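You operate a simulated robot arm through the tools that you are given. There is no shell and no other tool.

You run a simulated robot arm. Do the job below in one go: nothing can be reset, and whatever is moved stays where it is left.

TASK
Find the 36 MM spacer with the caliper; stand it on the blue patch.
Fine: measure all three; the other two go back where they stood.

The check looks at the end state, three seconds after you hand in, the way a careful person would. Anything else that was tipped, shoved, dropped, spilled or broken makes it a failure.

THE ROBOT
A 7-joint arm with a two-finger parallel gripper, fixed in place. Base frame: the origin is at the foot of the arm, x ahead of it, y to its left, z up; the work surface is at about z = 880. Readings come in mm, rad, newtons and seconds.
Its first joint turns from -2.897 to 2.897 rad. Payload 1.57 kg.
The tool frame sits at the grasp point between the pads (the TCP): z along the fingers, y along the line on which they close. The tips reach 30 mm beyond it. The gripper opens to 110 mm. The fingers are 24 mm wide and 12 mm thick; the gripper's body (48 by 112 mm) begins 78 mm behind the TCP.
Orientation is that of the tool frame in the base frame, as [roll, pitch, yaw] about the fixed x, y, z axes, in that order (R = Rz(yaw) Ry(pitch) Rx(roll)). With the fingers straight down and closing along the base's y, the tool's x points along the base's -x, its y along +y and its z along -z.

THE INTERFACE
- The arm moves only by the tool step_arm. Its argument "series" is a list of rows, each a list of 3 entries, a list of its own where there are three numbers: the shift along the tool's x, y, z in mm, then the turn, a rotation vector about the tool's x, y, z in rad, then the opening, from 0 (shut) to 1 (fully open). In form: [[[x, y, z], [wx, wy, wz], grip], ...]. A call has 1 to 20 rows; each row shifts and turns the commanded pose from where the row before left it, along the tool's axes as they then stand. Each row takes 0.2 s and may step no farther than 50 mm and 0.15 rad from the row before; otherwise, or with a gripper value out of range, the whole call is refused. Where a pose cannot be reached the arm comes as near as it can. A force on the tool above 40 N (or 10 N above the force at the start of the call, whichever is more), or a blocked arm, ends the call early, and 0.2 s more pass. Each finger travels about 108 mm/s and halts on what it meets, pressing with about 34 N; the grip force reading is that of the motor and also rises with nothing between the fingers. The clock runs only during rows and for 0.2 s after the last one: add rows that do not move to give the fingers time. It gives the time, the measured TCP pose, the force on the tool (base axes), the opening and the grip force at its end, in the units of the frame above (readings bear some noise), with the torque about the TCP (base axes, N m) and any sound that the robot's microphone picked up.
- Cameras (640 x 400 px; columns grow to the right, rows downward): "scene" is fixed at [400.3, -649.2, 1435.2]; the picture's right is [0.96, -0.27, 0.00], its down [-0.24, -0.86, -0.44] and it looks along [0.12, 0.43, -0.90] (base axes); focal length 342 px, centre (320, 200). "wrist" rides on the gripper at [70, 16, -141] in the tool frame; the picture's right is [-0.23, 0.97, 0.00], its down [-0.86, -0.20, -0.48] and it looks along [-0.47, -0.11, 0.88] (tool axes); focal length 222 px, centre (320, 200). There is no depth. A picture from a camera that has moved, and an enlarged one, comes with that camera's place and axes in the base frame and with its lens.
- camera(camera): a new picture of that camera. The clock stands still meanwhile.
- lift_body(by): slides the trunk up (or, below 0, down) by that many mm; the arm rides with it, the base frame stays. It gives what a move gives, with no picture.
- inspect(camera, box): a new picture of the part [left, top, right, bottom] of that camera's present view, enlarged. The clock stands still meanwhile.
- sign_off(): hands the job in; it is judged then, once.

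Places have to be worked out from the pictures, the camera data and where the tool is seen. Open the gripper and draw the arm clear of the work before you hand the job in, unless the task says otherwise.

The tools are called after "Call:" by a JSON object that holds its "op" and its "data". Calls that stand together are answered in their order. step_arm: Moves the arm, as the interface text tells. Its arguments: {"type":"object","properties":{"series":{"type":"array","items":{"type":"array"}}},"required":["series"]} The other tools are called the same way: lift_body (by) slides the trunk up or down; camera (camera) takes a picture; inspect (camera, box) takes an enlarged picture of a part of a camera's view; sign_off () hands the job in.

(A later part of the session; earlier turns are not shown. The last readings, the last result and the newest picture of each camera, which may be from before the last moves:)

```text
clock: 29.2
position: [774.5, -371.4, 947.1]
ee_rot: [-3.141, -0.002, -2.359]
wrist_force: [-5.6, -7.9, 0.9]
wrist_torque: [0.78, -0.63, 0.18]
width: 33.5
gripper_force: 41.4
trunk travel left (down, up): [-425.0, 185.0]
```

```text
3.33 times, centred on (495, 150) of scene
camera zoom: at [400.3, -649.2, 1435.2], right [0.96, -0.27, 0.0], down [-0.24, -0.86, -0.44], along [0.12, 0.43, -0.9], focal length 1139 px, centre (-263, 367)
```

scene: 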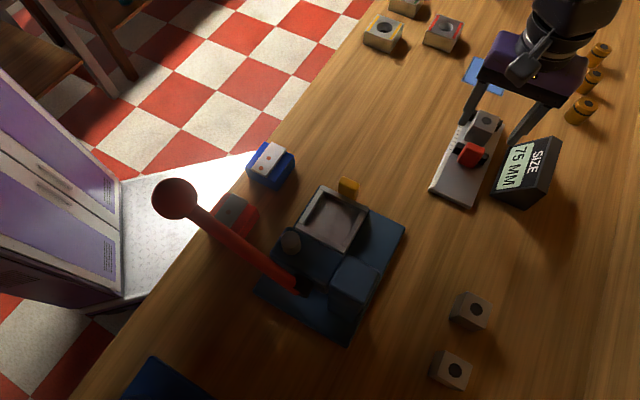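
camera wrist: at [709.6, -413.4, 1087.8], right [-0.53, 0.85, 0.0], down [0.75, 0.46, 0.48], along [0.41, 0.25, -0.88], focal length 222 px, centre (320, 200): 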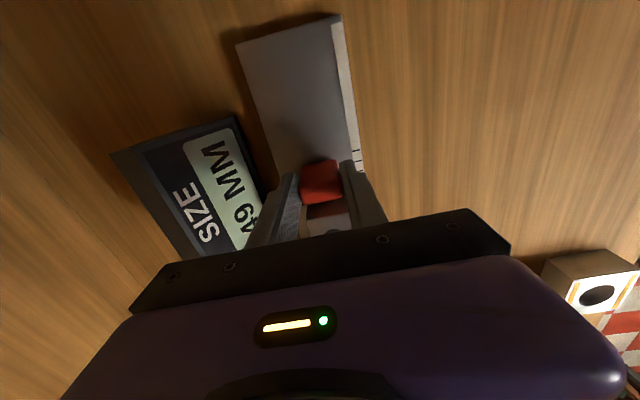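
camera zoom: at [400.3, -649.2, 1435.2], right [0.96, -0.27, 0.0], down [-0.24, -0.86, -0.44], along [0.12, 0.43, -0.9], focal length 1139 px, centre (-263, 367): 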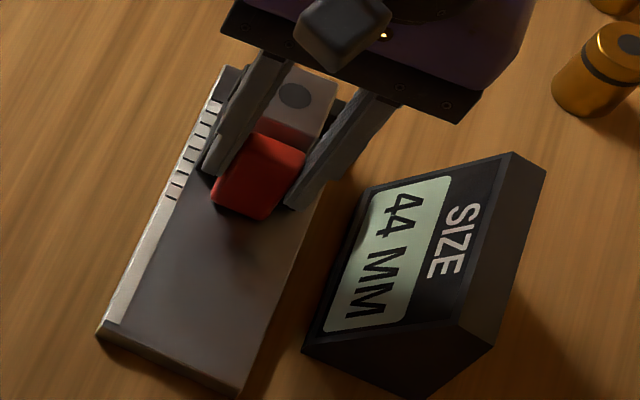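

Resisting force along the axis rose to about 9.5 N and the display stopped at 44 mm, so spacer 1 is 44 mm. I pull the slider back to fully open.

Call:
{"op": "step_arm", "data": {"series": [[[1, 0, 0], [0, 0, 0], 0], [[2, 0, 0], [0, 0, 0], 0], [[4, 0.2, -0.2], [0, 0, 0], 0], [[5, 0.2, -0.2], [0, 0, 0], 0], [[5, 0.1, -0.2], [0, 0, 0], 0], [[5, 0.1, -0.1], [0, 0, 0], 0], [[5, 0.1, -0.1], [0, 0, 0], 0], [[4, 0, 0], [0, 0, 0], 0], [[0, 0, 0], [0, 0, 0], 0]]}}

Call:
{"op": "inspect", "data": {"camera": "scene", "box": [430, 90, 560, 210]}}

```text
clock: 31.2
position: [754.0, -391.3, 947.1]
ee_rot: [3.14, 0.0, -2.357]
wrist_force: [5.9, -4.7, -12.0]
wrist_torque: [0.44, -1.11, -0.06]
width: 33.8
gripper_force: 41.5
trunk travel left (down, up): [-425.0, 185.0]
```

```text
3.33 times, centred on (495, 150) of scene
camera zoom: at [400.3, -649.2, 1435.2], right [0.96, -0.27, 0.0], down [-0.24, -0.86, -0.44], along [0.12, 0.43, -0.9], focal length 1139 px, centre (-263, 367)
```

zoom: 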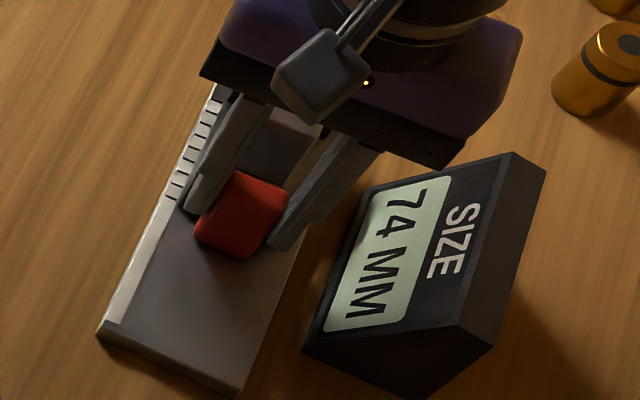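

The slider is back at 74 mm. I relieve the preload, release the knob and rise.

Call:
{"op": "step_arm", "data": {"series": [[[0, -0.4, 0.7], [0, 0, 0], 0], [[0, 0, 0], [0, 0, 0], 0.35], [[0, 0, 0], [0, 0, 0], 0.5], [[0, 0, 0], [0, 0, 0], 0.62], [[0, 0.4, -20.7], [0, 0, 0], 0.62], [[0, 0, -25], [0, 0, 0], 0.62], [[0, 0, -20], [0, 0, 0], 0.62], [[-25, 0, 0], [0, 0, 0], 0.62], [[-25, 0, 0], [0, 0, 0], 0.62], [[-25, 0, 0], [0, 0, 0], 0.62], [[0, 0, 0], [0, 0, 0], 0.62], [[0, 0, 0], [0, 0, 0], 0.62]]}}

Call:
{"op": "camera", "data": {"camera": "wrist"}}

Call:
{"op": "inspect", "data": {"camera": "scene", "box": [430, 90, 560, 210]}}

```text
clock: 33.8
position: [805.9, -337.7, 1010.6]
ee_rot: [-3.141, 0.0, -2.356]
wrist_force: [0.4, 0.3, -0.2]
wrist_torque: [0.05, 0.01, -0.06]
width: 68.6
gripper_force: 0.2
trunk travel left (down, up): [-425.0, 185.0]
```

```text
taken
camera wrist: at [744.6, -377.4, 1151.8], right [-0.53, 0.85, 0.0], down [0.75, 0.46, 0.48], along [0.41, 0.25, -0.88], focal length 222 px, centre (320, 200)
```

wrist: 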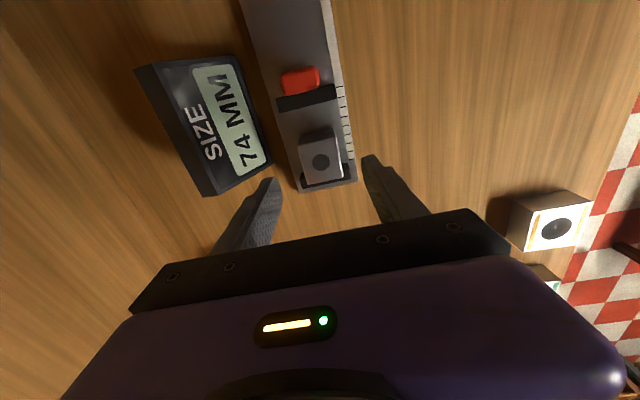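

```text
3.33 times, centred on (495, 150) of scene
camera zoom: at [400.3, -649.2, 1435.2], right [0.96, -0.27, 0.0], down [-0.24, -0.86, -0.44], along [0.12, 0.43, -0.9], focal length 1139 px, centre (-263, 367)
```

zoom: 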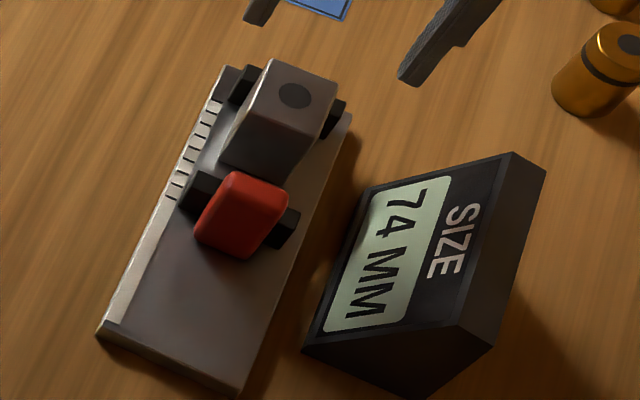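

I zoom to locate the spacer against the fixed jaw for the pick-up.

Call:
{"op": "inspect", "data": {"camera": "wrist", "box": [260, 100, 390, 200]}}

```text
4.00 times, centred on (325, 150) of wrist
camera zoom: at [744.6, -377.4, 1151.8], right [-0.53, 0.85, 0.0], down [0.75, 0.46, 0.48], along [0.41, 0.25, -0.88], focal length 888 px, centre (300, 400)
```

zoom: 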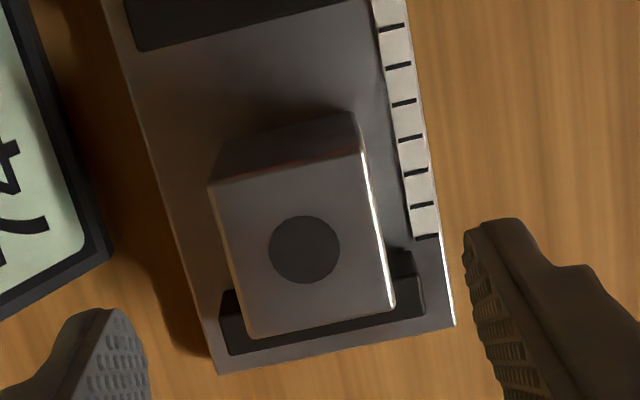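

The spacer centre is 1.6 mm further in u and 0.8 mm less in v than the tool. I correct, descend to the same relative grasp height and close.

Call:
{"op": "step_arm", "data": {"series": [[[-1.6, 0.8, 10], [0, 0, 0], 0.62], [[0, 0, 25], [0, 0, 0], 0.62], [[0, 0, 25], [0, 0, 0], 0.62], [[0, 0, 15], [0, 0, 0], 0.62], [[0, 0, 9.5], [0, 0, 0], 0.62], [[0, 0, 0], [0, 0, 0], 0.62], [[0, 0, 0], [0, 0, 0], 0.45], [[0, 0, 0], [0, 0, 0], 0.38], [[0, 0, 0], [0, 0, 0], 0.3], [[0, 0, 0], [0, 0, 0], 0.2], [[0, 0, 0], [0, 0, 0], 0.0], [[0, 0, 0], [0, 0, 0], 0.0]]}}

Call:
{"op": "inspect", "data": {"camera": "scene", "box": [430, 90, 560, 210]}}

```text
clock: 36.4
position: [806.7, -337.5, 927.4]
ee_rot: [3.141, 0.001, -2.357]
wrist_force: [-0.9, -0.8, 0.4]
wrist_torque: [-0.01, 0.03, -0.03]
width: 39.5
gripper_force: 33.9
trunk travel left (down, up): [-425.0, 185.0]
```

```text
3.33 times, centred on (495, 150) of scene
camera zoom: at [400.3, -649.2, 1435.2], right [0.96, -0.27, 0.0], down [-0.24, -0.86, -0.44], along [0.12, 0.43, -0.9], focal length 1139 px, centre (-263, 367)
```

zoom: 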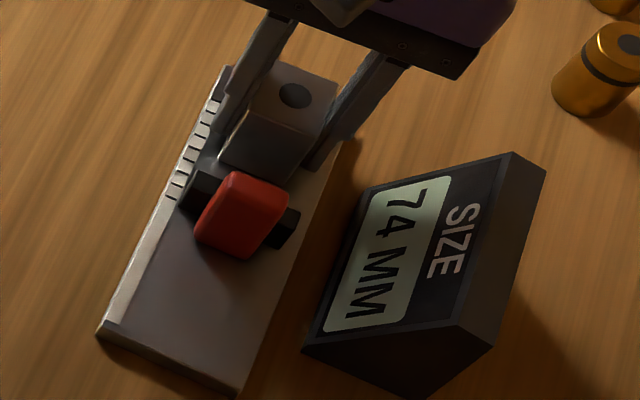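

Gripped at 39.5 mm. I carry spacer 1 back above its home spot at u≈89, v≈900.6.

Call:
{"op": "step_arm", "data": {"series": [[[2, 0, -10], [0, 0, 0], 0], [[0, 0, -30], [0, 0, 0], 0], [[0, 0, -32], [0, 0, 0], 0], [[0, 0, -30.3], [0, 0, 0], 0], [[34.4, -13, 0], [0, 0, 0], 0], [[34.4, -13, 0], [0, 0, 0], 0], [[34.4, -13, 0], [0, 0, 0], 0], [[34.4, -13, 0], [0, 0, 0], 0], [[34.4, -13, 0], [0, 0, 0], 0], [[34.4, -13, 0], [0, 0, 0], 0], [[34.2, -13.1, 0], [0, 0, 0], 0], [[0, 0, 30], [0, 0, 0], 0], [[0, 0, 35], [0, 0, 0], 0], [[0, 0, 30], [0, 0, 0], 0], [[0, 0, 12], [0, 0, 0], 0], [[0, 0, 0], [0, 0, 0], 0]]}}

Call:
{"op": "inspect", "data": {"camera": "scene", "box": [420, 200, 600, 320]}}

```text
clock: 39.8
position: [698.5, -571.3, 920.9]
ee_rot: [-3.141, 0.0, -2.356]
wrist_force: [-0.2, -0.6, -0.5]
wrist_torque: [-0.03, 0.01, 0.02]
width: 39.5
gripper_force: 34.6
trunk travel left (down, up): [-425.0, 185.0]
```

```text
3.33 times, centred on (510, 260) of scene
camera zoom: at [400.3, -649.2, 1435.2], right [0.96, -0.27, 0.0], down [-0.24, -0.86, -0.44], along [0.12, 0.43, -0.9], focal length 1139 px, centre (-313, 0)
```

zoom: 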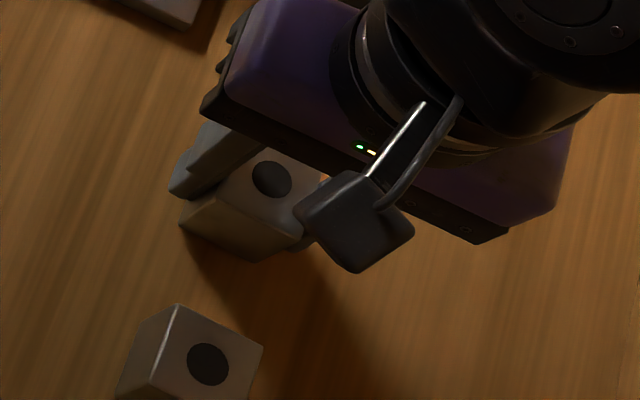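

Compared with the pre-grasp picture, the spacer sits about 2.8 mm short in v. The measured pose agrees, so I correct that, lower further and compare again.

Call:
{"op": "step_arm", "data": {"series": [[[0.5, -2.8, 0], [0, 0, 0], 0], [[0, 0, 2], [0, 0, 0], 0], [[0, 0, 2], [0, 0, 0], 0], [[0, 0, 0], [0, 0, 0], 0]]}}

Call:
{"op": "inspect", "data": {"camera": "scene", "box": [420, 200, 600, 320]}}

```text
clock: 40.8
position: [699.8, -574.7, 917.7]
ee_rot: [3.141, -0.001, -2.355]
wrist_force: [0.9, -0.1, -1.4]
wrist_torque: [0.0, 0.01, -0.02]
width: 39.4
gripper_force: 33.8
trunk travel left (down, up): [-425.0, 185.0]
```

```text
3.33 times, centred on (510, 260) of scene
camera zoom: at [400.3, -649.2, 1435.2], right [0.96, -0.27, 0.0], down [-0.24, -0.86, -0.44], along [0.12, 0.43, -0.9], focal length 1139 px, centre (-313, 0)
```

zoom: 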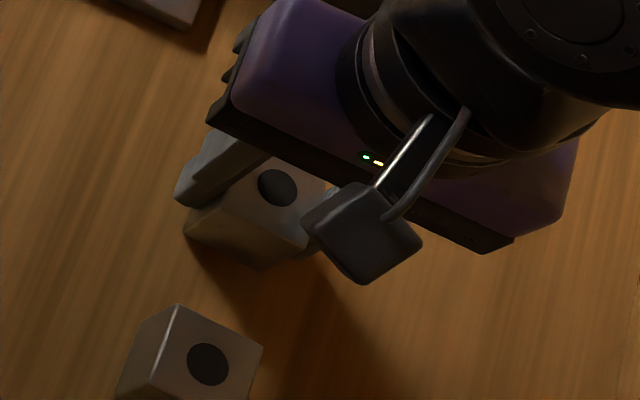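

Measured pose (699.8, -574.7) now matches the original grasp pose (≈699.7, -574.2). I lower to contact.

Call:
{"op": "step_arm", "data": {"series": [[[0, 0, 1], [0, 0, 0], 0], [[0, 0, 1], [0, 0, 0], 0], [[0, 0, 0], [0, 0, 0], 0]]}}

```text
clock: 41.6
position: [700.6, -574.8, 916.9]
ee_rot: [3.141, 0.0, -2.355]
wrist_force: [1.1, -0.2, -1.1]
wrist_torque: [0.03, -0.01, 0.02]
width: 39.5
gripper_force: 34.0
trunk travel left (down, up): [-425.0, 185.0]
```

Still no contact. I lower another 2 mm in small steps.

Call:
{"op": "step_arm", "data": {"series": [[[0, 0, 0.7], [0, 0, 0], 0], [[0, 0, 0.7], [0, 0, 0], 0], [[0, 0, 0], [0, 0, 0], 0]]}}

```text
clock: 42.4
position: [701.6, -575.1, 915.6]
ee_rot: [3.14, 0.001, -2.357]
wrist_force: [0.4, 0.3, -1.3]
wrist_torque: [-0.04, 0.0, -0.01]
width: 39.7
gripper_force: 33.4
trunk travel left (down, up): [-425.0, 185.0]
```

Call:
{"op": "step_arm", "data": {"series": [[[0, 0, 0.7], [0, 0, 0], 0], [[0, 0, 0.6], [0, 0, 0], 0], [[0, 0, 0], [0, 0, 0], 0]]}}

```text
clock: 43.2
position: [701.9, -575.0, 916.4]
ee_rot: [-3.14, 0.0, -2.357]
wrist_force: [1.1, 0.6, 6.3]
wrist_torque: [0.11, 0.0, -0.01]
width: 39.4
gripper_force: 34.4
trunk travel left (down, up): [-425.0, 185.0]
```

Light contact of 6.3 N: the spacer is on the table. Readings and picture suggest I'm about 1.8 mm too far in v, so I lift slightly, shift back and set it down again.

Call:
{"op": "step_arm", "data": {"series": [[[0, 0, -1.5], [0, 0, 0], 0], [[0, 1.8, 0], [0, 0, 0], 0], [[0, 0, 0], [0, 0, 0], 0], [[0, 0, 1.0], [0, 0, 0], 0], [[0, 0, 0.4], [0, 0, 0], 0], [[0, 0, 0], [0, 0, 0], 0]]}}

Call:
{"op": "inspect", "data": {"camera": "scene", "box": [420, 200, 600, 320]}}

```text
clock: 44.6
position: [700.3, -573.3, 915.3]
ee_rot: [3.14, -0.001, -2.355]
wrist_force: [-0.5, 2.3, 7.5]
wrist_torque: [0.12, 0.04, -0.01]
width: 39.5
gripper_force: 33.9
trunk travel left (down, up): [-425.0, 185.0]
```

```text
3.33 times, centred on (510, 260) of scene
camera zoom: at [400.3, -649.2, 1435.2], right [0.96, -0.27, 0.0], down [-0.24, -0.86, -0.44], along [0.12, 0.43, -0.9], focal length 1139 px, centre (-313, 0)
```

zoom: 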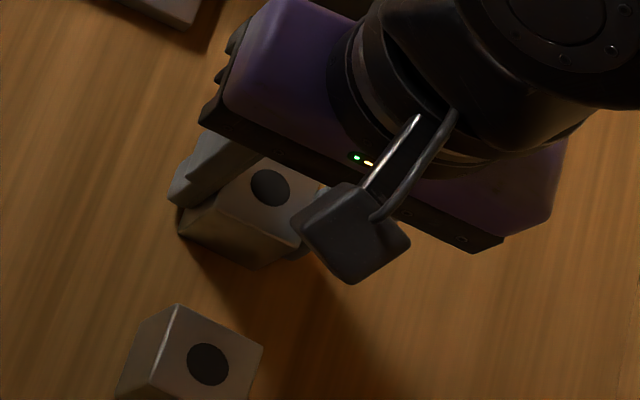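

The dot and gripper now sit at the same pixels as in the original pre-grasp picture. I release spacer 1 and rise.

Call:
{"op": "step_arm", "data": {"series": [[[0, 0, -0.5], [0, 0, 0], 0], [[0, 0, 0], [0, 0, 0], 0.42], [[0, 0, 0], [0, 0, 0], 0.6], [[0, 0, 0], [0, 0, 0], 0.8], [[0, 0, -15], [0, 0, 0], 1], [[0, 0, -30], [0, 0, 0], 1], [[0, 0, -30], [0, 0, 0], 1], [[30, 0, 0], [0, 0, 0], 1], [[30, 0, 0], [0, 0, 0], 1], [[32, 0, 0], [0, 0, 0], 1], [[0, 0, 0], [0, 0, 0], 1], [[0, 0, 0], [0, 0, 0], 1]]}}

Call:
{"op": "inspect", "data": {"camera": "scene", "box": [400, 220, 560, 400]}}

Call:
{"op": "camera", "data": {"camera": "wrist"}}

Call:
{"op": "camera", "data": {"camera": "scene"}}

```text
clock: 47.2
position: [634.8, -638.7, 988.6]
ee_rot: [3.141, 0.0, -2.357]
wrist_force: [0.2, -0.9, 0.1]
wrist_torque: [-0.01, -0.01, -0.04]
width: 110.0
gripper_force: 0.0
trunk travel left (down, up): [-425.0, 185.0]
```

```text
2.22 times, centred on (480, 310) of scene
camera zoom: at [400.3, -649.2, 1435.2], right [0.96, -0.27, 0.0], down [-0.24, -0.86, -0.44], along [0.12, 0.43, -0.9], focal length 760 px, centre (-36, -44)
```

zoom: 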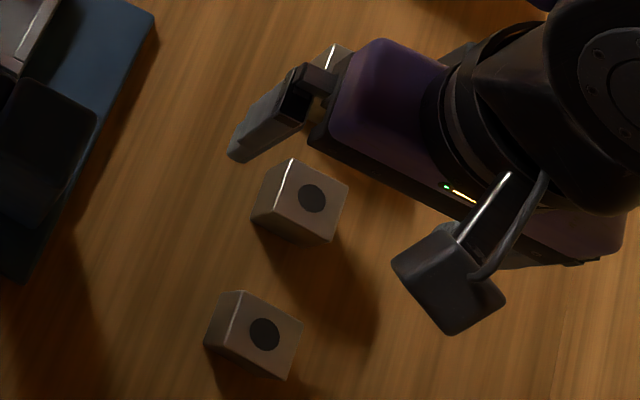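

```text
taken
camera wrist: at [573.5, -678.4, 1129.7], right [-0.53, 0.85, 0.0], down [0.75, 0.46, 0.48], along [0.41, 0.25, -0.88], focal length 222 px, centre (320, 200)
```

wrist: 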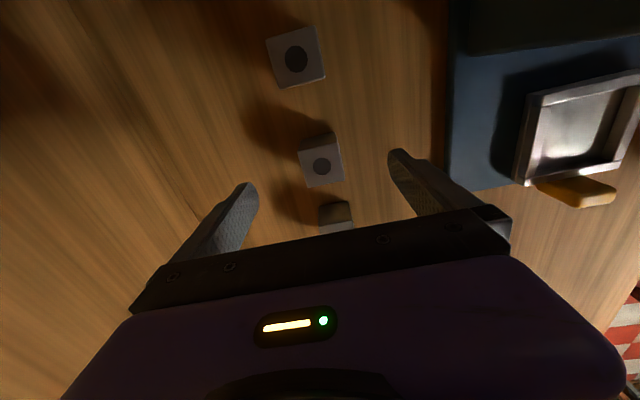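

```text
taken
```

scene: 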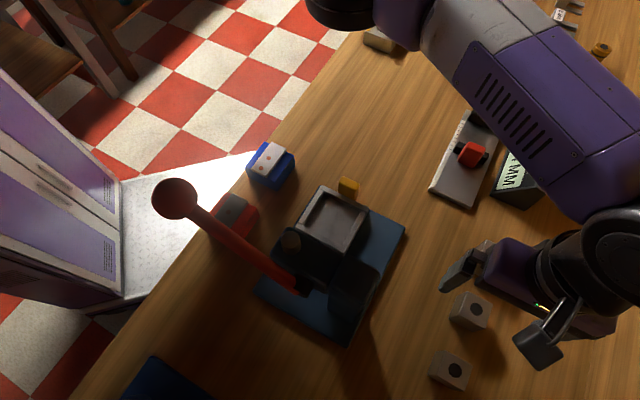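

Spacer 1 is back, and the tool is now above spacer 2. I enlarge to find its offset from the tool.

Call:
{"op": "inspect", "data": {"camera": "wrist", "box": [250, 110, 390, 200]}}

Call:
{"op": "inspect", "data": {"camera": "wrist", "box": [230, 0, 370, 100]}}

```text
4.44 times, centred on (320, 155) of wrist
camera zoom: at [573.5, -678.4, 1129.7], right [-0.53, 0.85, 0.0], down [0.75, 0.46, 0.48], along [0.41, 0.25, -0.88], focal length 987 px, centre (320, 400)
```

zoom: 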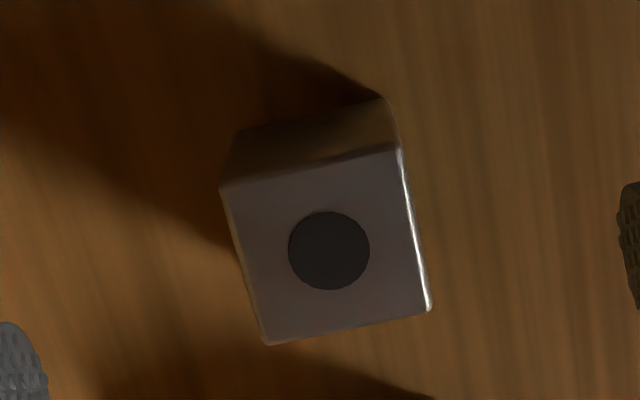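

```text
4.00 times, centred on (300, 50) of wrist
camera zoom: at [573.5, -678.4, 1129.7], right [-0.53, 0.85, 0.0], down [0.75, 0.46, 0.48], along [0.41, 0.25, -0.88], focal length 888 px, centre (400, 800)
```

zoom: 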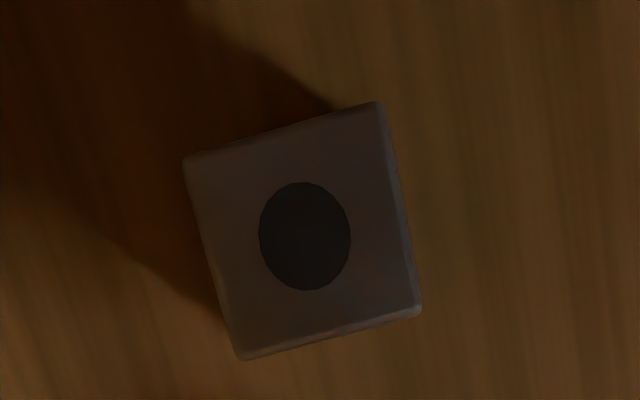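

Spacer 2 is about 1.8 mm further in u and 1.4 mm less in v than the tool. I shift, descend to z≈916 and close to just around it first.

Call:
{"op": "step_arm", "data": {"series": [[[-1.8, 1.4, 0], [0, 0, 0], 1], [[0, 0, 20], [0, 0, 0], 1], [[0, 0, 25], [0, 0, 0], 1], [[0, 0, 20], [0, 0, 0], 1], [[0, 0, 7.7], [0, 0, 0], 0.8], [[0, 0, 0], [0, 0, 0], 0.6], [[0, 0, 0], [0, 0, 0], 0.45], [[0, 0, 0], [0, 0, 0], 0.45]]}}

Call:
{"op": "inspect", "data": {"camera": "wrist", "box": [220, 100, 420, 225]}}

Call:
{"op": "inspect", "data": {"camera": "scene", "box": [400, 240, 580, 360]}}

```text
clock: 49.0
position: [635.6, -637.9, 916.4]
ee_rot: [-3.141, 0.0, -2.356]
wrist_force: [-0.7, 0.5, -0.3]
wrist_torque: [-0.01, -0.03, 0.0]
width: 49.7
gripper_force: 0.1
trunk travel left (down, up): [-425.0, 185.0]
```

```text
3.20 times, centred on (320, 162) of wrist
camera zoom: at [574.0, -676.7, 1057.6], right [-0.53, 0.85, 0.0], down [0.75, 0.46, 0.48], along [0.41, 0.25, -0.88], focal length 711 px, centre (320, 320)
```

zoom: 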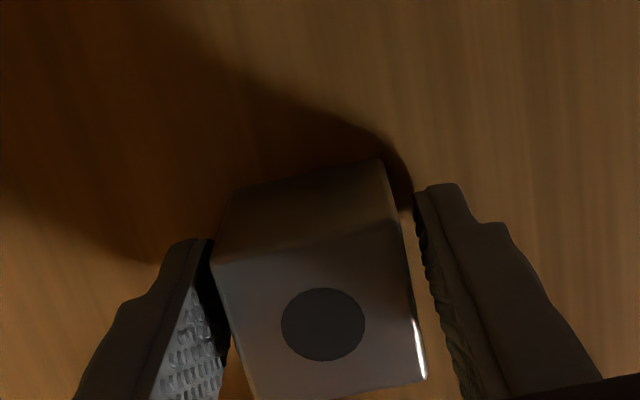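

```text
3.33 times, centred on (490, 300) of scene
camera zoom: at [400.3, -649.2, 1435.2], right [0.96, -0.27, 0.0], down [-0.24, -0.86, -0.44], along [0.12, 0.43, -0.9], focal length 1139 px, centre (-247, -133)
```

zoom: 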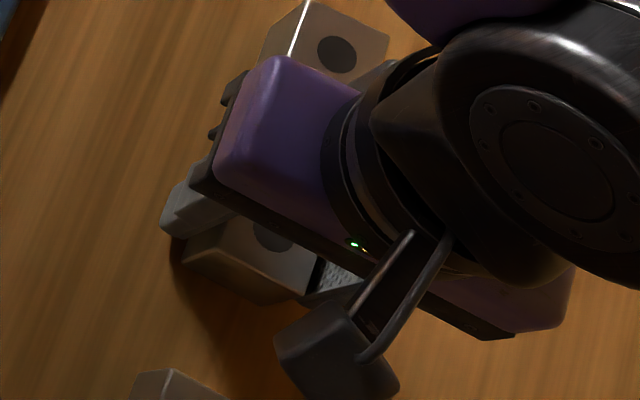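

Spacer 2 sits centred exactly like spacer 1 did. I close, lift and carry it to the caliper.

Call:
{"op": "step_arm", "data": {"series": [[[0, 0, 0], [0, 0, 0], 0.38], [[0, 0, 0], [0, 0, 0], 0.3], [[0, 0, 0], [0, 0, 0], 0.15], [[0, 0, 0], [0, 0, 0], 0.0], [[0, 0, 0], [0, 0, 0], 0.0], [[0, 0, -15], [0, 0, 0], 0], [[0, 0, -30], [0, 0, 0], 0], [[0, 0, -35], [0, 0, 0], 0], [[0, 0, -33], [0, 0, 0], 0], [[0, 0, 0], [0, 0, 0], 0]]}}

Call:
{"op": "step_arm", "data": {"series": [[[-33.1, 9.1, 0], [0, 0, 0], 0], [[-33.1, 9.1, 0], [0, 0, 0], 0], [[-33.1, 9.1, 0], [0, 0, 0], 0], [[-33.1, 9.1, 0], [0, 0, 0], 0], [[-33.1, 9.1, 0], [0, 0, 0], 0], [[-33.1, 9.2, 0], [0, 0, 0], 0], [[-33.1, 9.2, 0], [0, 0, 0], 0], [[-33.1, 9.2, 0], [0, 0, 0], 0], [[-33.1, 9.2, 0], [0, 0, 0], 0], [[-33.1, 9.1, 0], [0, 0, 0], 0], [[0, 0, 0], [0, 0, 0], 0], [[0, 0, 0], [0, 0, 0], 0]]}}

Call:
{"op": "camera", "data": {"camera": "wrist"}}

Call:
{"op": "inspect", "data": {"camera": "scene", "box": [400, 220, 560, 400]}}

```text
clock: 51.2
position: [633.9, -637.2, 1029.7]
ee_rot: [-3.141, 0.002, -2.355]
wrist_force: [0.3, 0.2, -1.6]
wrist_torque: [0.0, -0.02, 0.01]
width: 39.4
gripper_force: 34.4
trunk travel left (down, up): [-425.0, 185.0]
```

```text
clock: 53.8
position: [806.7, -336.7, 1030.3]
ee_rot: [3.141, -0.001, -2.355]
wrist_force: [-0.1, 0.9, -2.1]
wrist_torque: [0.01, 0.0, 0.01]
width: 39.5
gripper_force: 34.2
trunk travel left (down, up): [-425.0, 185.0]
```

```text
taken
camera wrist: at [743.9, -375.6, 1172.3], right [-0.53, 0.85, 0.0], down [0.75, 0.46, 0.48], along [0.41, 0.25, -0.88], focal length 222 px, centre (320, 200)
```

wrist: 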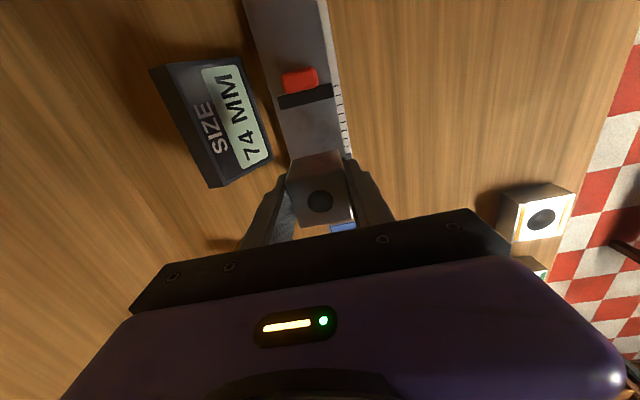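

```text
2.22 times, centred on (480, 310) of scene
camera zoom: at [400.3, -649.2, 1435.2], right [0.96, -0.27, 0.0], down [-0.24, -0.86, -0.44], along [0.12, 0.43, -0.9], focal length 760 px, centre (-36, -44)
```

zoom: 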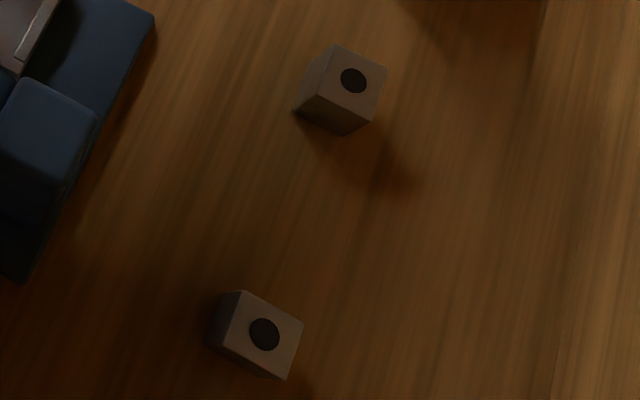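

Spacer 1 is back within about 1 px of its original spot. I nudge 2 mm back in u and 1 mm in v, then lower spacer 2 to just above the jaws.

Call:
{"op": "step_arm", "data": {"series": [[[2, -0.8, 0], [0, 0, 0], 0], [[0, 0, 25], [0, 0, 0], 0], [[0, 0, 28], [0, 0, 0], 0], [[0, 0, 20], [0, 0, 0], 0], [[0, 0, 5], [0, 0, 0], 0], [[0, 0, 0], [0, 0, 0], 0], [[0, 0, 0], [0, 0, 0], 0]]}}

Call:
{"op": "inspect", "data": {"camera": "scene", "box": [430, 60, 560, 160]}}

Call:
{"op": "inspect", "data": {"camera": "wrist", "box": [220, 40, 420, 240]}}

```text
clock: 55.4
position: [804.3, -339.8, 951.8]
ee_rot: [-3.141, 0.0, -2.357]
wrist_force: [1.2, 0.0, -1.5]
wrist_torque: [0.0, -0.01, -0.01]
width: 39.5
gripper_force: 34.0
trunk travel left (down, up): [-425.0, 185.0]
```

```text
4.00 times, centred on (495, 110) of scene
camera zoom: at [400.3, -649.2, 1435.2], right [0.96, -0.27, 0.0], down [-0.24, -0.86, -0.44], along [0.12, 0.43, -0.9], focal length 1367 px, centre (-380, 560)
```

zoom: 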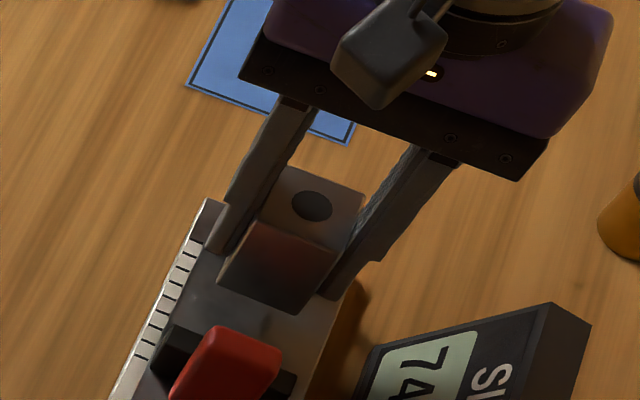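

```text
2.00 times, centred on (320, 140) of wrist
camera zoom: at [743.1, -378.9, 1092.6], right [-0.53, 0.85, 0.0], down [0.75, 0.46, 0.48], along [0.41, 0.25, -0.88], focal length 444 px, centre (320, 320)
```

zoom: 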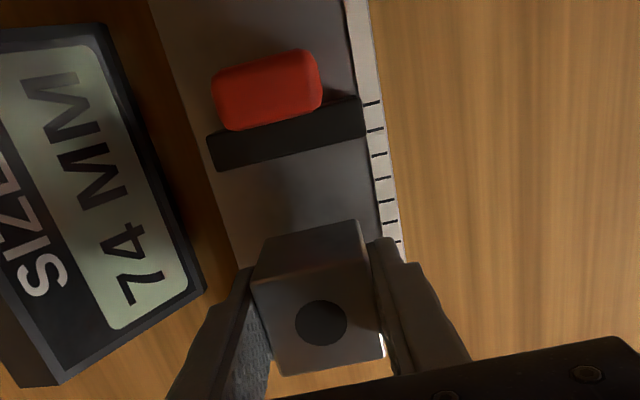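

The position matches spacer 1's earlier placement. I lower it 20 mm, then go in small steps.

Call:
{"op": "step_arm", "data": {"series": [[[0, 0, 8], [0, 0, 0], 0], [[0, 0, 7], [0, 0, 0], 0], [[0, 0, 4], [0, 0, 0], 0], [[0, 0, 2], [0, 0, 0], 0], [[0, 0, 1], [0, 0, 0], 0], [[0, 0, 0], [0, 0, 0], 0]]}}

```text
clock: 56.8
position: [802.1, -340.5, 930.4]
ee_rot: [3.141, 0.0, -2.356]
wrist_force: [0.5, -0.2, -0.4]
wrist_torque: [0.03, -0.01, 0.01]
width: 39.8
gripper_force: 34.3
trunk travel left (down, up): [-425.0, 185.0]
```

No contact at z≈930. I continue gently.

Call:
{"op": "step_arm", "data": {"series": [[[0, 0, 0.8], [0, 0, 0], 0], [[0, 0, 0.8], [0, 0, 0], 0], [[0, 0, 0], [0, 0, 0], 0]]}}

```text
clock: 57.6
position: [803.0, -340.1, 928.7]
ee_rot: [-3.141, -0.002, -2.356]
wrist_force: [0.2, -0.5, -1.1]
wrist_torque: [-0.01, 0.01, 0.02]
width: 39.5
gripper_force: 34.3
trunk travel left (down, up): [-425.0, 185.0]
```

Still free, so another small step down.

Call:
{"op": "step_arm", "data": {"series": [[[0, 0, 0.7], [0, 0, 0], 0], [[0, 0, 0.6], [0, 0, 0], 0], [[0, 0, 0], [0, 0, 0], 0]]}}

```text
clock: 58.4
position: [804.1, -339.7, 928.4]
ee_rot: [-3.141, 0.001, -2.356]
wrist_force: [-1.1, 3.5, 17.0]
wrist_torque: [0.19, 0.12, 0.04]
width: 39.3
gripper_force: 34.1
trunk travel left (down, up): [-425.0, 185.0]
```

Contact at 17 N. I relax, release, rise and move back over the knob.

Call:
{"op": "step_arm", "data": {"series": [[[0, 0, -0.8], [0, 0, 0], 0], [[0, 0, 0], [0, 0, 0], 0], [[0, 0, 0], [0, 0, 0], 0.42], [[0, 0, 0], [0, 0, 0], 0.5], [[0, 0, 0], [0, 0, 0], 0.62], [[0, 0, 0], [0, 0, 0], 0.62], [[0, 0, -10], [0, 0, 0], 0.62], [[0, 0, -25], [0, 0, 0], 0.62], [[0, 0, -30], [0, 0, 0], 0.62], [[0, 0, -20], [0, 0, 0], 0.62], [[25, -0.5, 0], [0, 0, 0], 0.62], [[25, -0.5, 0], [0, 0, 0], 0.62], [[23, 0, 0], [0, 0, 0], 0.62], [[0, 0, 0], [0, 0, 0], 0.62], [[0, 0, 0], [0, 0, 0], 0.62]]}}

Call:
{"op": "inspect", "data": {"camera": "wrist", "box": [270, 110, 390, 235]}}

Call:
{"op": "inspect", "data": {"camera": "scene", "box": [430, 90, 560, 210]}}

```text
clock: 61.6
position: [754.7, -392.4, 1011.9]
ee_rot: [-3.141, -0.001, -2.356]
wrist_force: [0.7, 0.4, 0.1]
wrist_torque: [-0.02, -0.01, -0.03]
width: 68.5
gripper_force: 0.0
trunk travel left (down, up): [-425.0, 185.0]
```

```text
3.20 times, centred on (330, 172) of wrist
camera zoom: at [692.8, -430.7, 1154.1], right [-0.53, 0.85, 0.0], down [0.75, 0.46, 0.48], along [0.41, 0.25, -0.88], focal length 711 px, centre (288, 288)
```

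zoom: 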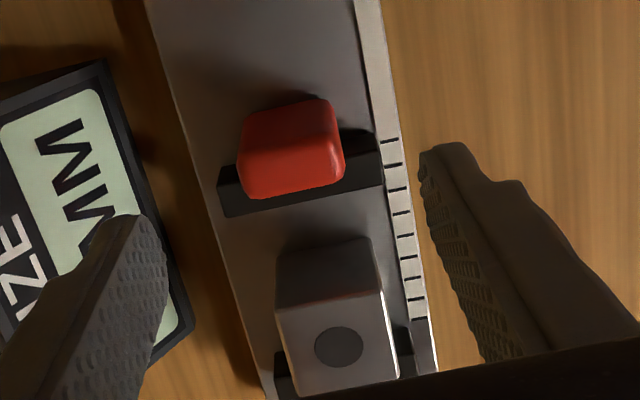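

```text
3.33 times, centred on (495, 150) of scene
camera zoom: at [400.3, -649.2, 1435.2], right [0.96, -0.27, 0.0], down [-0.24, -0.86, -0.44], along [0.12, 0.43, -0.9], focal length 1139 px, centre (-263, 367)
```

zoom: 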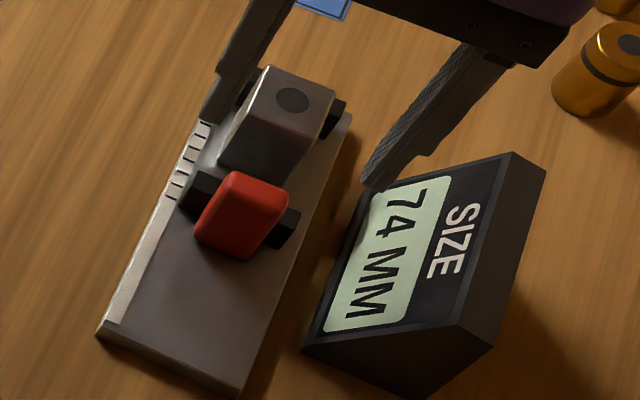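

The knob is nearly under the tool. I make a small correction (0.4, 0.6), descend 65 mm and close on it.

Call:
{"op": "step_arm", "data": {"series": [[[0.4, 0.6, 15], [0, 0, 0], 0.62], [[0, 0, 20], [0, 0, 0], 0.62], [[0, 0, 20], [0, 0, 0], 0.62], [[0, 0, 9.5], [0, 0, 0], 0.62], [[0, 0, 0], [0, 0, 0], 0.5], [[0, 0, 0], [0, 0, 0], 0.4], [[0, 0, 0], [0, 0, 0], 0.34], [[0, 0, 0], [0, 0, 0], 0.3], [[0, 0, 0], [0, 0, 0], 0.26], [[0, 0, 0], [0, 0, 0], 0.2], [[0, 0, 0], [0, 0, 0], 0.1], [[0, 0, 0], [0, 0, 0], 0.0]]}}

Call:
{"op": "inspect", "data": {"camera": "scene", "box": [430, 90, 560, 210]}}

```text
clock: 64.2
position: [753.8, -392.2, 949.2]
ee_rot: [3.139, -0.001, -2.357]
wrist_force: [-9.0, 9.4, 0.0]
wrist_torque: [0.18, 0.03, 0.0]
width: 33.9
gripper_force: 41.6
trunk travel left (down, up): [-425.0, 185.0]
```

```text
3.33 times, centred on (495, 150) of scene
camera zoom: at [400.3, -649.2, 1435.2], right [0.96, -0.27, 0.0], down [-0.24, -0.86, -0.44], along [0.12, 0.43, -0.9], focal length 1139 px, centre (-263, 367)
```

zoom: 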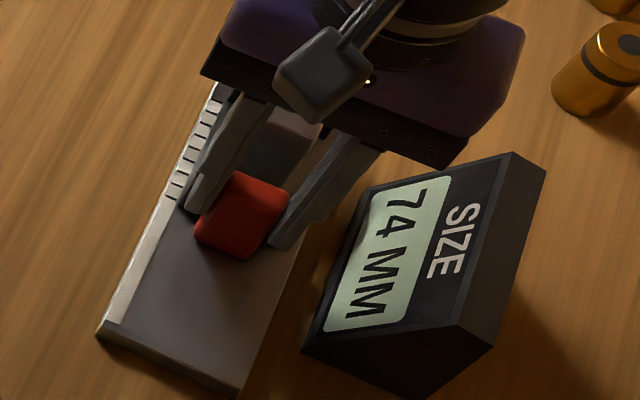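

There is about 13 N of sideways preload, so I relieve it by 0.8 mm, then push the slider 24 mm.

Call:
{"op": "step_arm", "data": {"series": [[[0, 0.8, 0], [0, 0, 0], 0], [[-4, 0, 0], [0, 0, 0], 0], [[-4, 0, 0.1], [0, 0, 0], 0], [[-4, 0, 0.1], [0, 0, 0], 0], [[-4, -0.1, 0.1], [0, 0, 0], 0], [[-4, -0.1, 0.1], [0, 0, 0], 0], [[-4, -0.1, 0.1], [0, 0, 0], 0], [[0, 0, 0], [0, 0, 0], 0]]}}

Call:
{"op": "inspect", "data": {"camera": "scene", "box": [430, 90, 560, 210]}}

```text
clock: 66.0
position: [769.6, -377.1, 949.4]
ee_rot: [-3.138, 0.001, -2.356]
wrist_force: [2.2, -4.7, 9.2]
wrist_torque: [0.24, 0.48, -0.15]
width: 33.8
gripper_force: 42.0
trunk travel left (down, up): [-425.0, 185.0]
```

```text
3.33 times, centred on (495, 150) of scene
camera zoom: at [400.3, -649.2, 1435.2], right [0.96, -0.27, 0.0], down [-0.24, -0.86, -0.44], along [0.12, 0.43, -0.9], focal length 1139 px, centre (-263, 367)
```

zoom: 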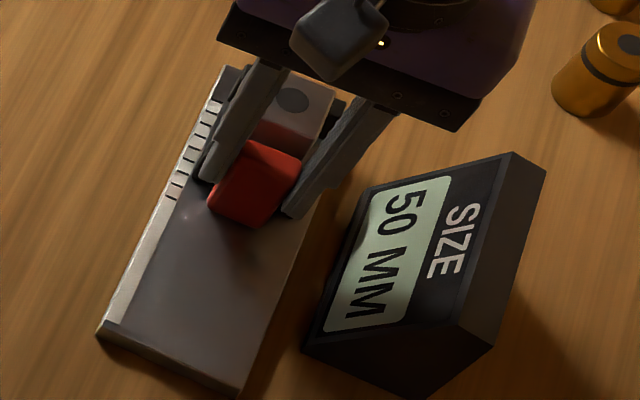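

Reading 50 mm with small forces. I relieve slightly and push 6 mm more.

Call:
{"op": "step_arm", "data": {"series": [[[0, -0.3, -0.5], [0, 0, 0], 0], [[-2, 0, 0], [0, 0, 0], 0], [[-2, 0, 0], [0, 0, 0], 0], [[-2, 0, 0], [0, 0, 0], 0], [[0, 0, 0], [0, 0, 0], 0]]}}

Call:
{"op": "inspect", "data": {"camera": "scene", "box": [430, 90, 560, 210]}}

```text
clock: 67.2
position: [774.2, -371.4, 948.7]
ee_rot: [-3.139, 0.001, -2.357]
wrist_force: [8.1, -10.1, 7.6]
wrist_torque: [-0.48, 0.17, -0.15]
width: 33.9
gripper_force: 41.4
trunk travel left (down, up): [-425.0, 185.0]
```

```text
3.33 times, centred on (495, 150) of scene
camera zoom: at [400.3, -649.2, 1435.2], right [0.96, -0.27, 0.0], down [-0.24, -0.86, -0.44], along [0.12, 0.43, -0.9], focal length 1139 px, centre (-263, 367)
```

zoom: 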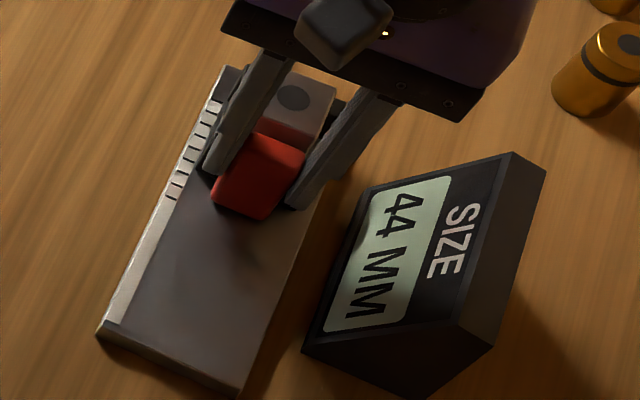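

Reading 44 with the spacer just being reached. There is some sideways preload, which I relieve while advancing 2 mm.

Call:
{"op": "step_arm", "data": {"series": [[[0, -0.7, -0.3], [0, 0, 0], 0], [[-1, 0, 0], [0, 0, 0], 0], [[-1, 0, 0], [0, 0, 0], 0], [[0, 0, 0], [0, 0, 0], 0]]}}

Call:
{"op": "inspect", "data": {"camera": "scene", "box": [430, 90, 560, 210]}}

```text
clock: 68.2
position: [775.1, -369.5, 948.1]
ee_rot: [3.141, 0.0, -2.357]
wrist_force: [8.4, -10.4, 2.9]
wrist_torque: [-0.51, 0.0, -0.11]
width: 33.7
gripper_force: 42.1
trunk travel left (down, up): [-425.0, 185.0]
```

```text
3.33 times, centred on (495, 150) of scene
camera zoom: at [400.3, -649.2, 1435.2], right [0.96, -0.27, 0.0], down [-0.24, -0.86, -0.44], along [0.12, 0.43, -0.9], focal length 1139 px, centre (-263, 367)
```

zoom: 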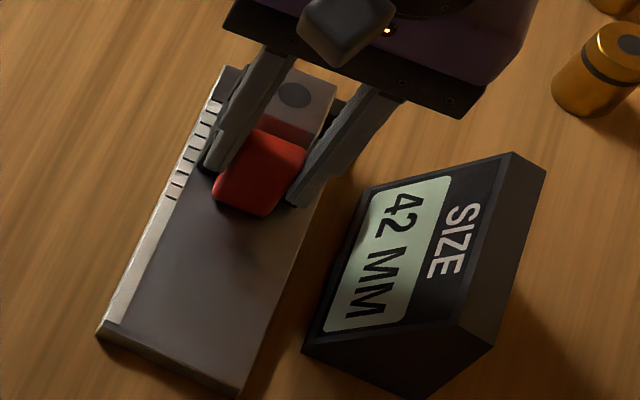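

Reading 42 and still advancing. I advance 1.5 mm more with another sideways relief.

Call:
{"op": "step_arm", "data": {"series": [[[0, -0.8, 0], [0, 0, 0], 0], [[-1, 0, 0], [0, 0, 0], 0], [[-0.5, 0, 0], [0, 0, 0], 0], [[0, 0, 0], [0, 0, 0], 0]]}}

Call:
{"op": "inspect", "data": {"camera": "scene", "box": [430, 90, 560, 210]}}

```text
clock: 69.2
position: [776.8, -369.8, 948.3]
ee_rot: [3.141, 0.0, -2.358]
wrist_force: [0.7, -3.7, -1.7]
wrist_torque: [0.03, -0.39, 0.17]
width: 33.9
gripper_force: 41.9
trunk travel left (down, up): [-425.0, 185.0]
```

```text
3.33 times, centred on (495, 150) of scene
camera zoom: at [400.3, -649.2, 1435.2], right [0.96, -0.27, 0.0], down [-0.24, -0.86, -0.44], along [0.12, 0.43, -0.9], focal length 1139 px, centre (-263, 367)
```

zoom: 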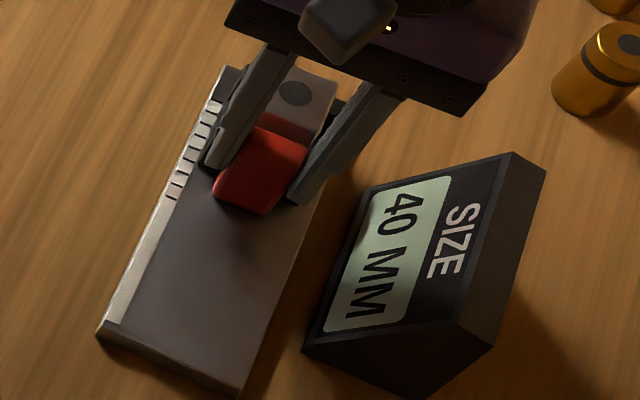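

Reading 40 with little axial resistance. I advance 1 mm more.

Call:
{"op": "step_arm", "data": {"series": [[[-0.5, 0, 0], [0, 0, 0], 0], [[-0.5, 0, 0], [0, 0, 0], 0], [[0, 0, 0], [0, 0, 0], 0]]}}

Call:
{"op": "inspect", "data": {"camera": "scene", "box": [430, 90, 560, 210]}}

```text
clock: 70.0
position: [778.1, -369.7, 949.0]
ee_rot: [3.139, -0.001, -2.357]
wrist_force: [-8.5, -3.5, -6.3]
wrist_torque: [0.45, -0.72, 0.16]
width: 33.7
gripper_force: 41.7
trunk travel left (down, up): [-425.0, 185.0]
```

```text
3.33 times, centred on (495, 150) of scene
camera zoom: at [400.3, -649.2, 1435.2], right [0.96, -0.27, 0.0], down [-0.24, -0.86, -0.44], along [0.12, 0.43, -0.9], focal length 1139 px, centre (-263, 367)
```

zoom: 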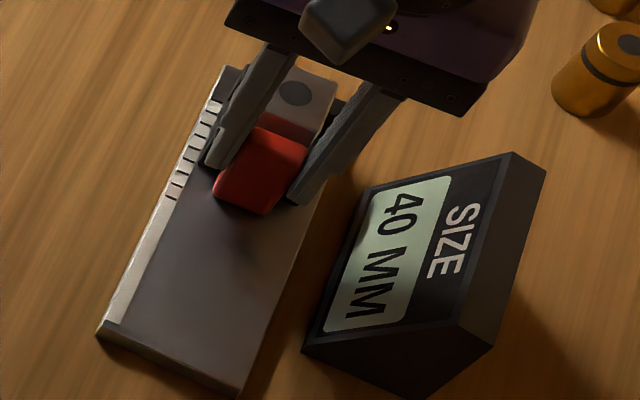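

Axial force rose to 8.5 N with the display holding at 40 mm, so spacer 2 is 40 mm. I retract the slider, undoing the sideways compensation on the way.

Call:
{"op": "step_arm", "data": {"series": [[[1, 0, 0], [0, 0, 0], 0], [[2, 0.1, 0], [0, 0, 0], 0], [[4, 0.2, 0], [0, 0, 0], 0], [[5, 0.2, 0], [0, 0, 0], 0], [[5, 0.2, 0], [0, 0, 0], 0], [[0, 0, 0], [0, 0, 0], 0]]}}

```text
clock: 71.4
position: [766.1, -380.4, 948.8]
ee_rot: [-3.142, 0.002, -2.357]
wrist_force: [-3.5, 5.8, -11.3]
wrist_torque: [0.56, -0.65, 0.35]
width: 33.7
gripper_force: 41.5
trunk travel left (down, up): [-425.0, 185.0]
```

Forces are modest. I relieve them a little and pull the remaining 17.5 mm.

Call:
{"op": "step_arm", "data": {"series": [[[4, 0.5, 0.6], [0, 0, 0], 0], [[5, 0.2, 0], [0, 0, 0], 0], [[5, 0.2, 0], [0, 0, 0], 0], [[3.5, 0.1, 0], [0, 0, 0], 0], [[0, 0, 0], [0, 0, 0], 0]]}}

Call:
{"op": "inspect", "data": {"camera": "scene", "box": [430, 90, 560, 210]}}

```text
clock: 72.6
position: [753.3, -391.9, 949.8]
ee_rot: [-3.139, 0.001, -2.358]
wrist_force: [-0.6, 1.8, -3.9]
wrist_torque: [0.57, -0.51, -0.27]
width: 33.6
gripper_force: 41.8
trunk travel left (down, up): [-425.0, 185.0]
```

```text
3.33 times, centred on (495, 150) of scene
camera zoom: at [400.3, -649.2, 1435.2], right [0.96, -0.27, 0.0], down [-0.24, -0.86, -0.44], along [0.12, 0.43, -0.9], focal length 1139 px, centre (-263, 367)
```

zoom: 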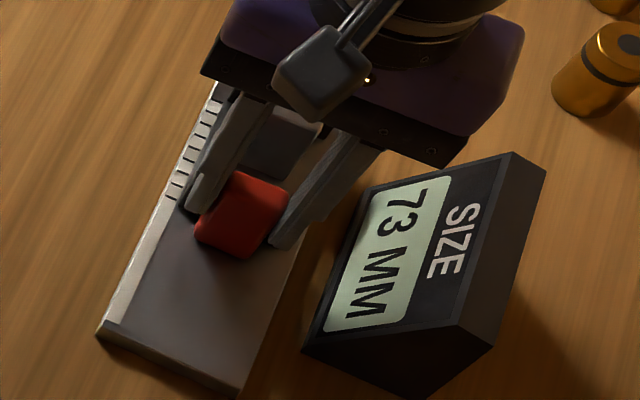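

Reading 73; I pull about 1.5 mm more to bring it back near 75, then release and rise above the spacer.

Call:
{"op": "step_arm", "data": {"series": [[[1.6, 0, 0.2], [0, 0, 0], 0], [[0, 0, 0], [0, 0, 0], 0], [[0, 0, 0], [0, 0, 0], 0.35], [[0, 0, 0], [0, 0, 0], 0.5], [[0, 0, 0], [0, 0, 0], 0.62], [[0, 0, -20], [0, 0, 0], 0.62], [[0, 0, -25], [0, 0, 0], 0.62], [[0, 0, -18], [0, 0, 0], 0.62], [[-25, 0, 0], [0, 0, 0], 0.62], [[-25, 0, 0], [0, 0, 0], 0.62], [[-26, 0, 0], [0, 0, 0], 0.62], [[0, 0, 0], [0, 0, 0], 0.62], [[0, 0, 0], [0, 0, 0], 0.62]]}}

Call:
{"op": "inspect", "data": {"camera": "wrist", "box": [260, 100, 390, 200]}}

Call:
{"op": "inspect", "data": {"camera": "scene", "box": [430, 90, 560, 210]}}

```text
clock: 75.4
position: [804.2, -338.5, 1010.7]
ee_rot: [3.141, 0.0, -2.358]
wrist_force: [0.2, 0.5, 0.4]
wrist_torque: [0.0, 0.0, -0.03]
width: 68.3
gripper_force: 0.0
trunk travel left (down, up): [-425.0, 185.0]
```

```text
4.00 times, centred on (325, 150) of wrist
camera zoom: at [743.4, -377.5, 1152.3], right [-0.53, 0.85, 0.0], down [0.75, 0.46, 0.48], along [0.41, 0.25, -0.88], focal length 888 px, centre (300, 400)
```

zoom: 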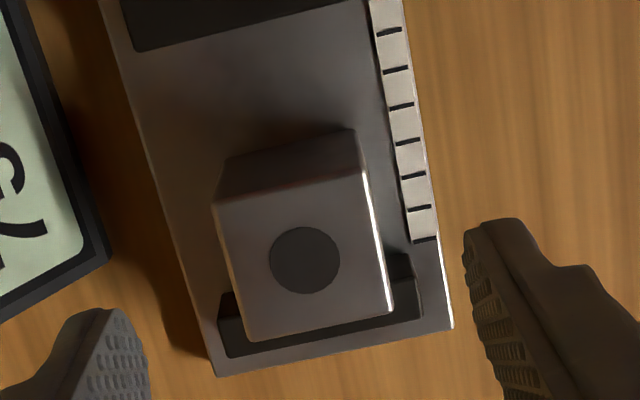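

```text
3.33 times, centred on (495, 150) of scene
camera zoom: at [400.3, -649.2, 1435.2], right [0.96, -0.27, 0.0], down [-0.24, -0.86, -0.44], along [0.12, 0.43, -0.9], focal length 1139 px, centre (-263, 367)
```

zoom: 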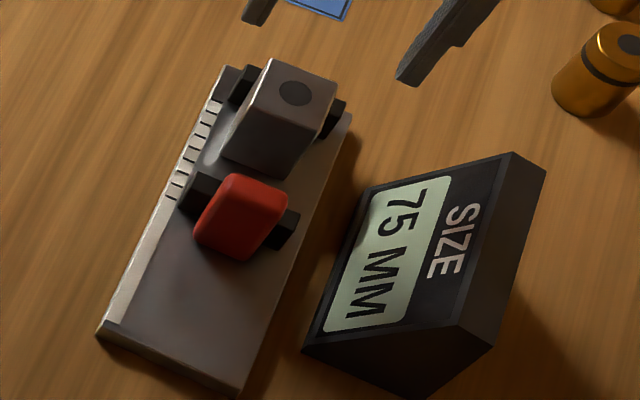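

The slider is back at 75 and the caliper hasn't moved. Spacer 2's centre is 4 mm further in u than the tool, so I shift, descend and grip it.

Call:
{"op": "step_arm", "data": {"series": [[[-4, 0, 10], [0, 0, 0], 0.62], [[0, 0, 25], [0, 0, 0], 0.62], [[0, 0, 25], [0, 0, 0], 0.62], [[0, 0, 15], [0, 0, 0], 0.62], [[0, 0, 8.3], [0, 0, 0], 0.62], [[0, 0, 0], [0, 0, 0], 0.62], [[0, 0, 0], [0, 0, 0], 0.45], [[0, 0, 0], [0, 0, 0], 0.38], [[0, 0, 0], [0, 0, 0], 0.3], [[0, 0, 0], [0, 0, 0], 0.2], [[0, 0, 0], [0, 0, 0], 0.0], [[0, 0, 0], [0, 0, 0], 0.0]]}}

Call:
{"op": "inspect", "data": {"camera": "wrist", "box": [220, 100, 420, 225]}}

```text
clock: 78.0
position: [807.1, -335.8, 926.1]
ee_rot: [-3.141, 0.001, -2.357]
wrist_force: [-0.3, -0.4, -0.1]
wrist_torque: [0.01, 0.02, 0.0]
width: 39.3
gripper_force: 34.2
trunk travel left (down, up): [-425.0, 185.0]
```

```text
3.20 times, centred on (320, 162) of wrist
camera zoom: at [745.9, -374.8, 1068.6], right [-0.53, 0.85, 0.0], down [0.75, 0.46, 0.48], along [0.41, 0.25, -0.88], focal length 711 px, centre (320, 320)
```

zoom: 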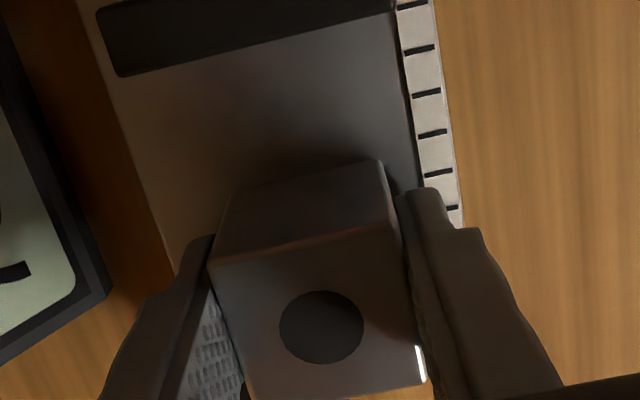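

The grip on spacer 2 matches the original. I lift it and carry it back toward its home spot.

Call:
{"op": "step_arm", "data": {"series": [[[2, 0, -10], [0, 0, 0], 0], [[0, 0, -30], [0, 0, 0], 0], [[0, 0, -32], [0, 0, 0], 0], [[0, 0, -31], [0, 0, 0], 0], [[33.3, -9.1, 0], [0, 0, 0], 0], [[33.3, -9.1, 0], [0, 0, 0], 0], [[33.3, -9.2, 0], [0, 0, 0], 0], [[33.3, -9.2, 0], [0, 0, 0], 0], [[33.3, -9.2, 0], [0, 0, 0], 0], [[33.3, -9.2, 0], [0, 0, 0], 0], [[33.3, -9.2, 0], [0, 0, 0], 0], [[33.3, -9.1, 0], [0, 0, 0], 0], [[33.3, -9.1, 0], [0, 0, 0], 0], [[33.3, -9.2, 0], [0, 0, 0], 0], [[0, 0, 0], [0, 0, 0], 0], [[0, 0, 30], [0, 0, 0], 0], [[0, 0, 35], [0, 0, 0], 0], [[0, 0, 30], [0, 0, 0], 0], [[0, 0, 12], [0, 0, 0], 0], [[0, 0, 0], [0, 0, 0], 0]]}}

Call:
{"op": "inspect", "data": {"camera": "scene", "box": [400, 240, 580, 360]}}

Call:
{"op": "camera", "data": {"camera": "wrist"}}

```text
clock: 82.2
position: [635.2, -636.3, 922.0]
ee_rot: [3.141, 0.0, -2.357]
wrist_force: [-0.9, 0.0, -1.2]
wrist_torque: [0.02, 0.0, -0.03]
width: 39.6
gripper_force: 33.7
trunk travel left (down, up): [-425.0, 185.0]
```

```text
3.33 times, centred on (490, 300) of scene
camera zoom: at [400.3, -649.2, 1435.2], right [0.96, -0.27, 0.0], down [-0.24, -0.86, -0.44], along [0.12, 0.43, -0.9], focal length 1139 px, centre (-247, -133)
```

zoom: 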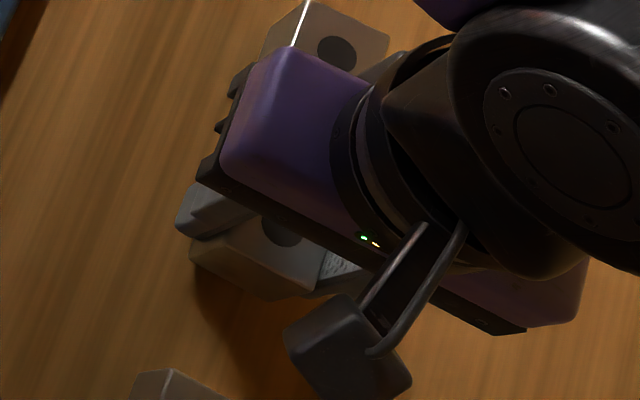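

```text
taken
camera wrist: at [574.6, -675.6, 1064.4], right [-0.53, 0.85, 0.0], down [0.75, 0.46, 0.48], along [0.41, 0.25, -0.88], focal length 222 px, centre (320, 200)
```

wrist: 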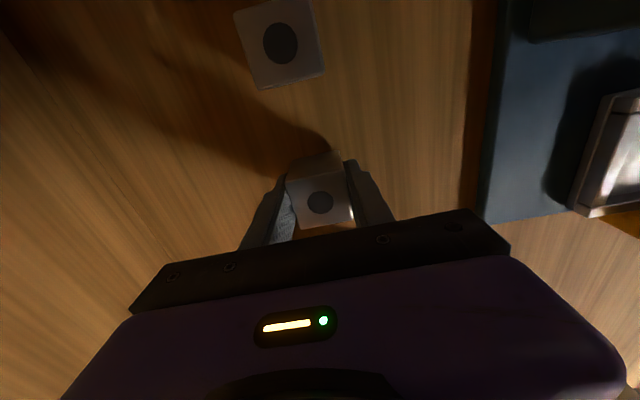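

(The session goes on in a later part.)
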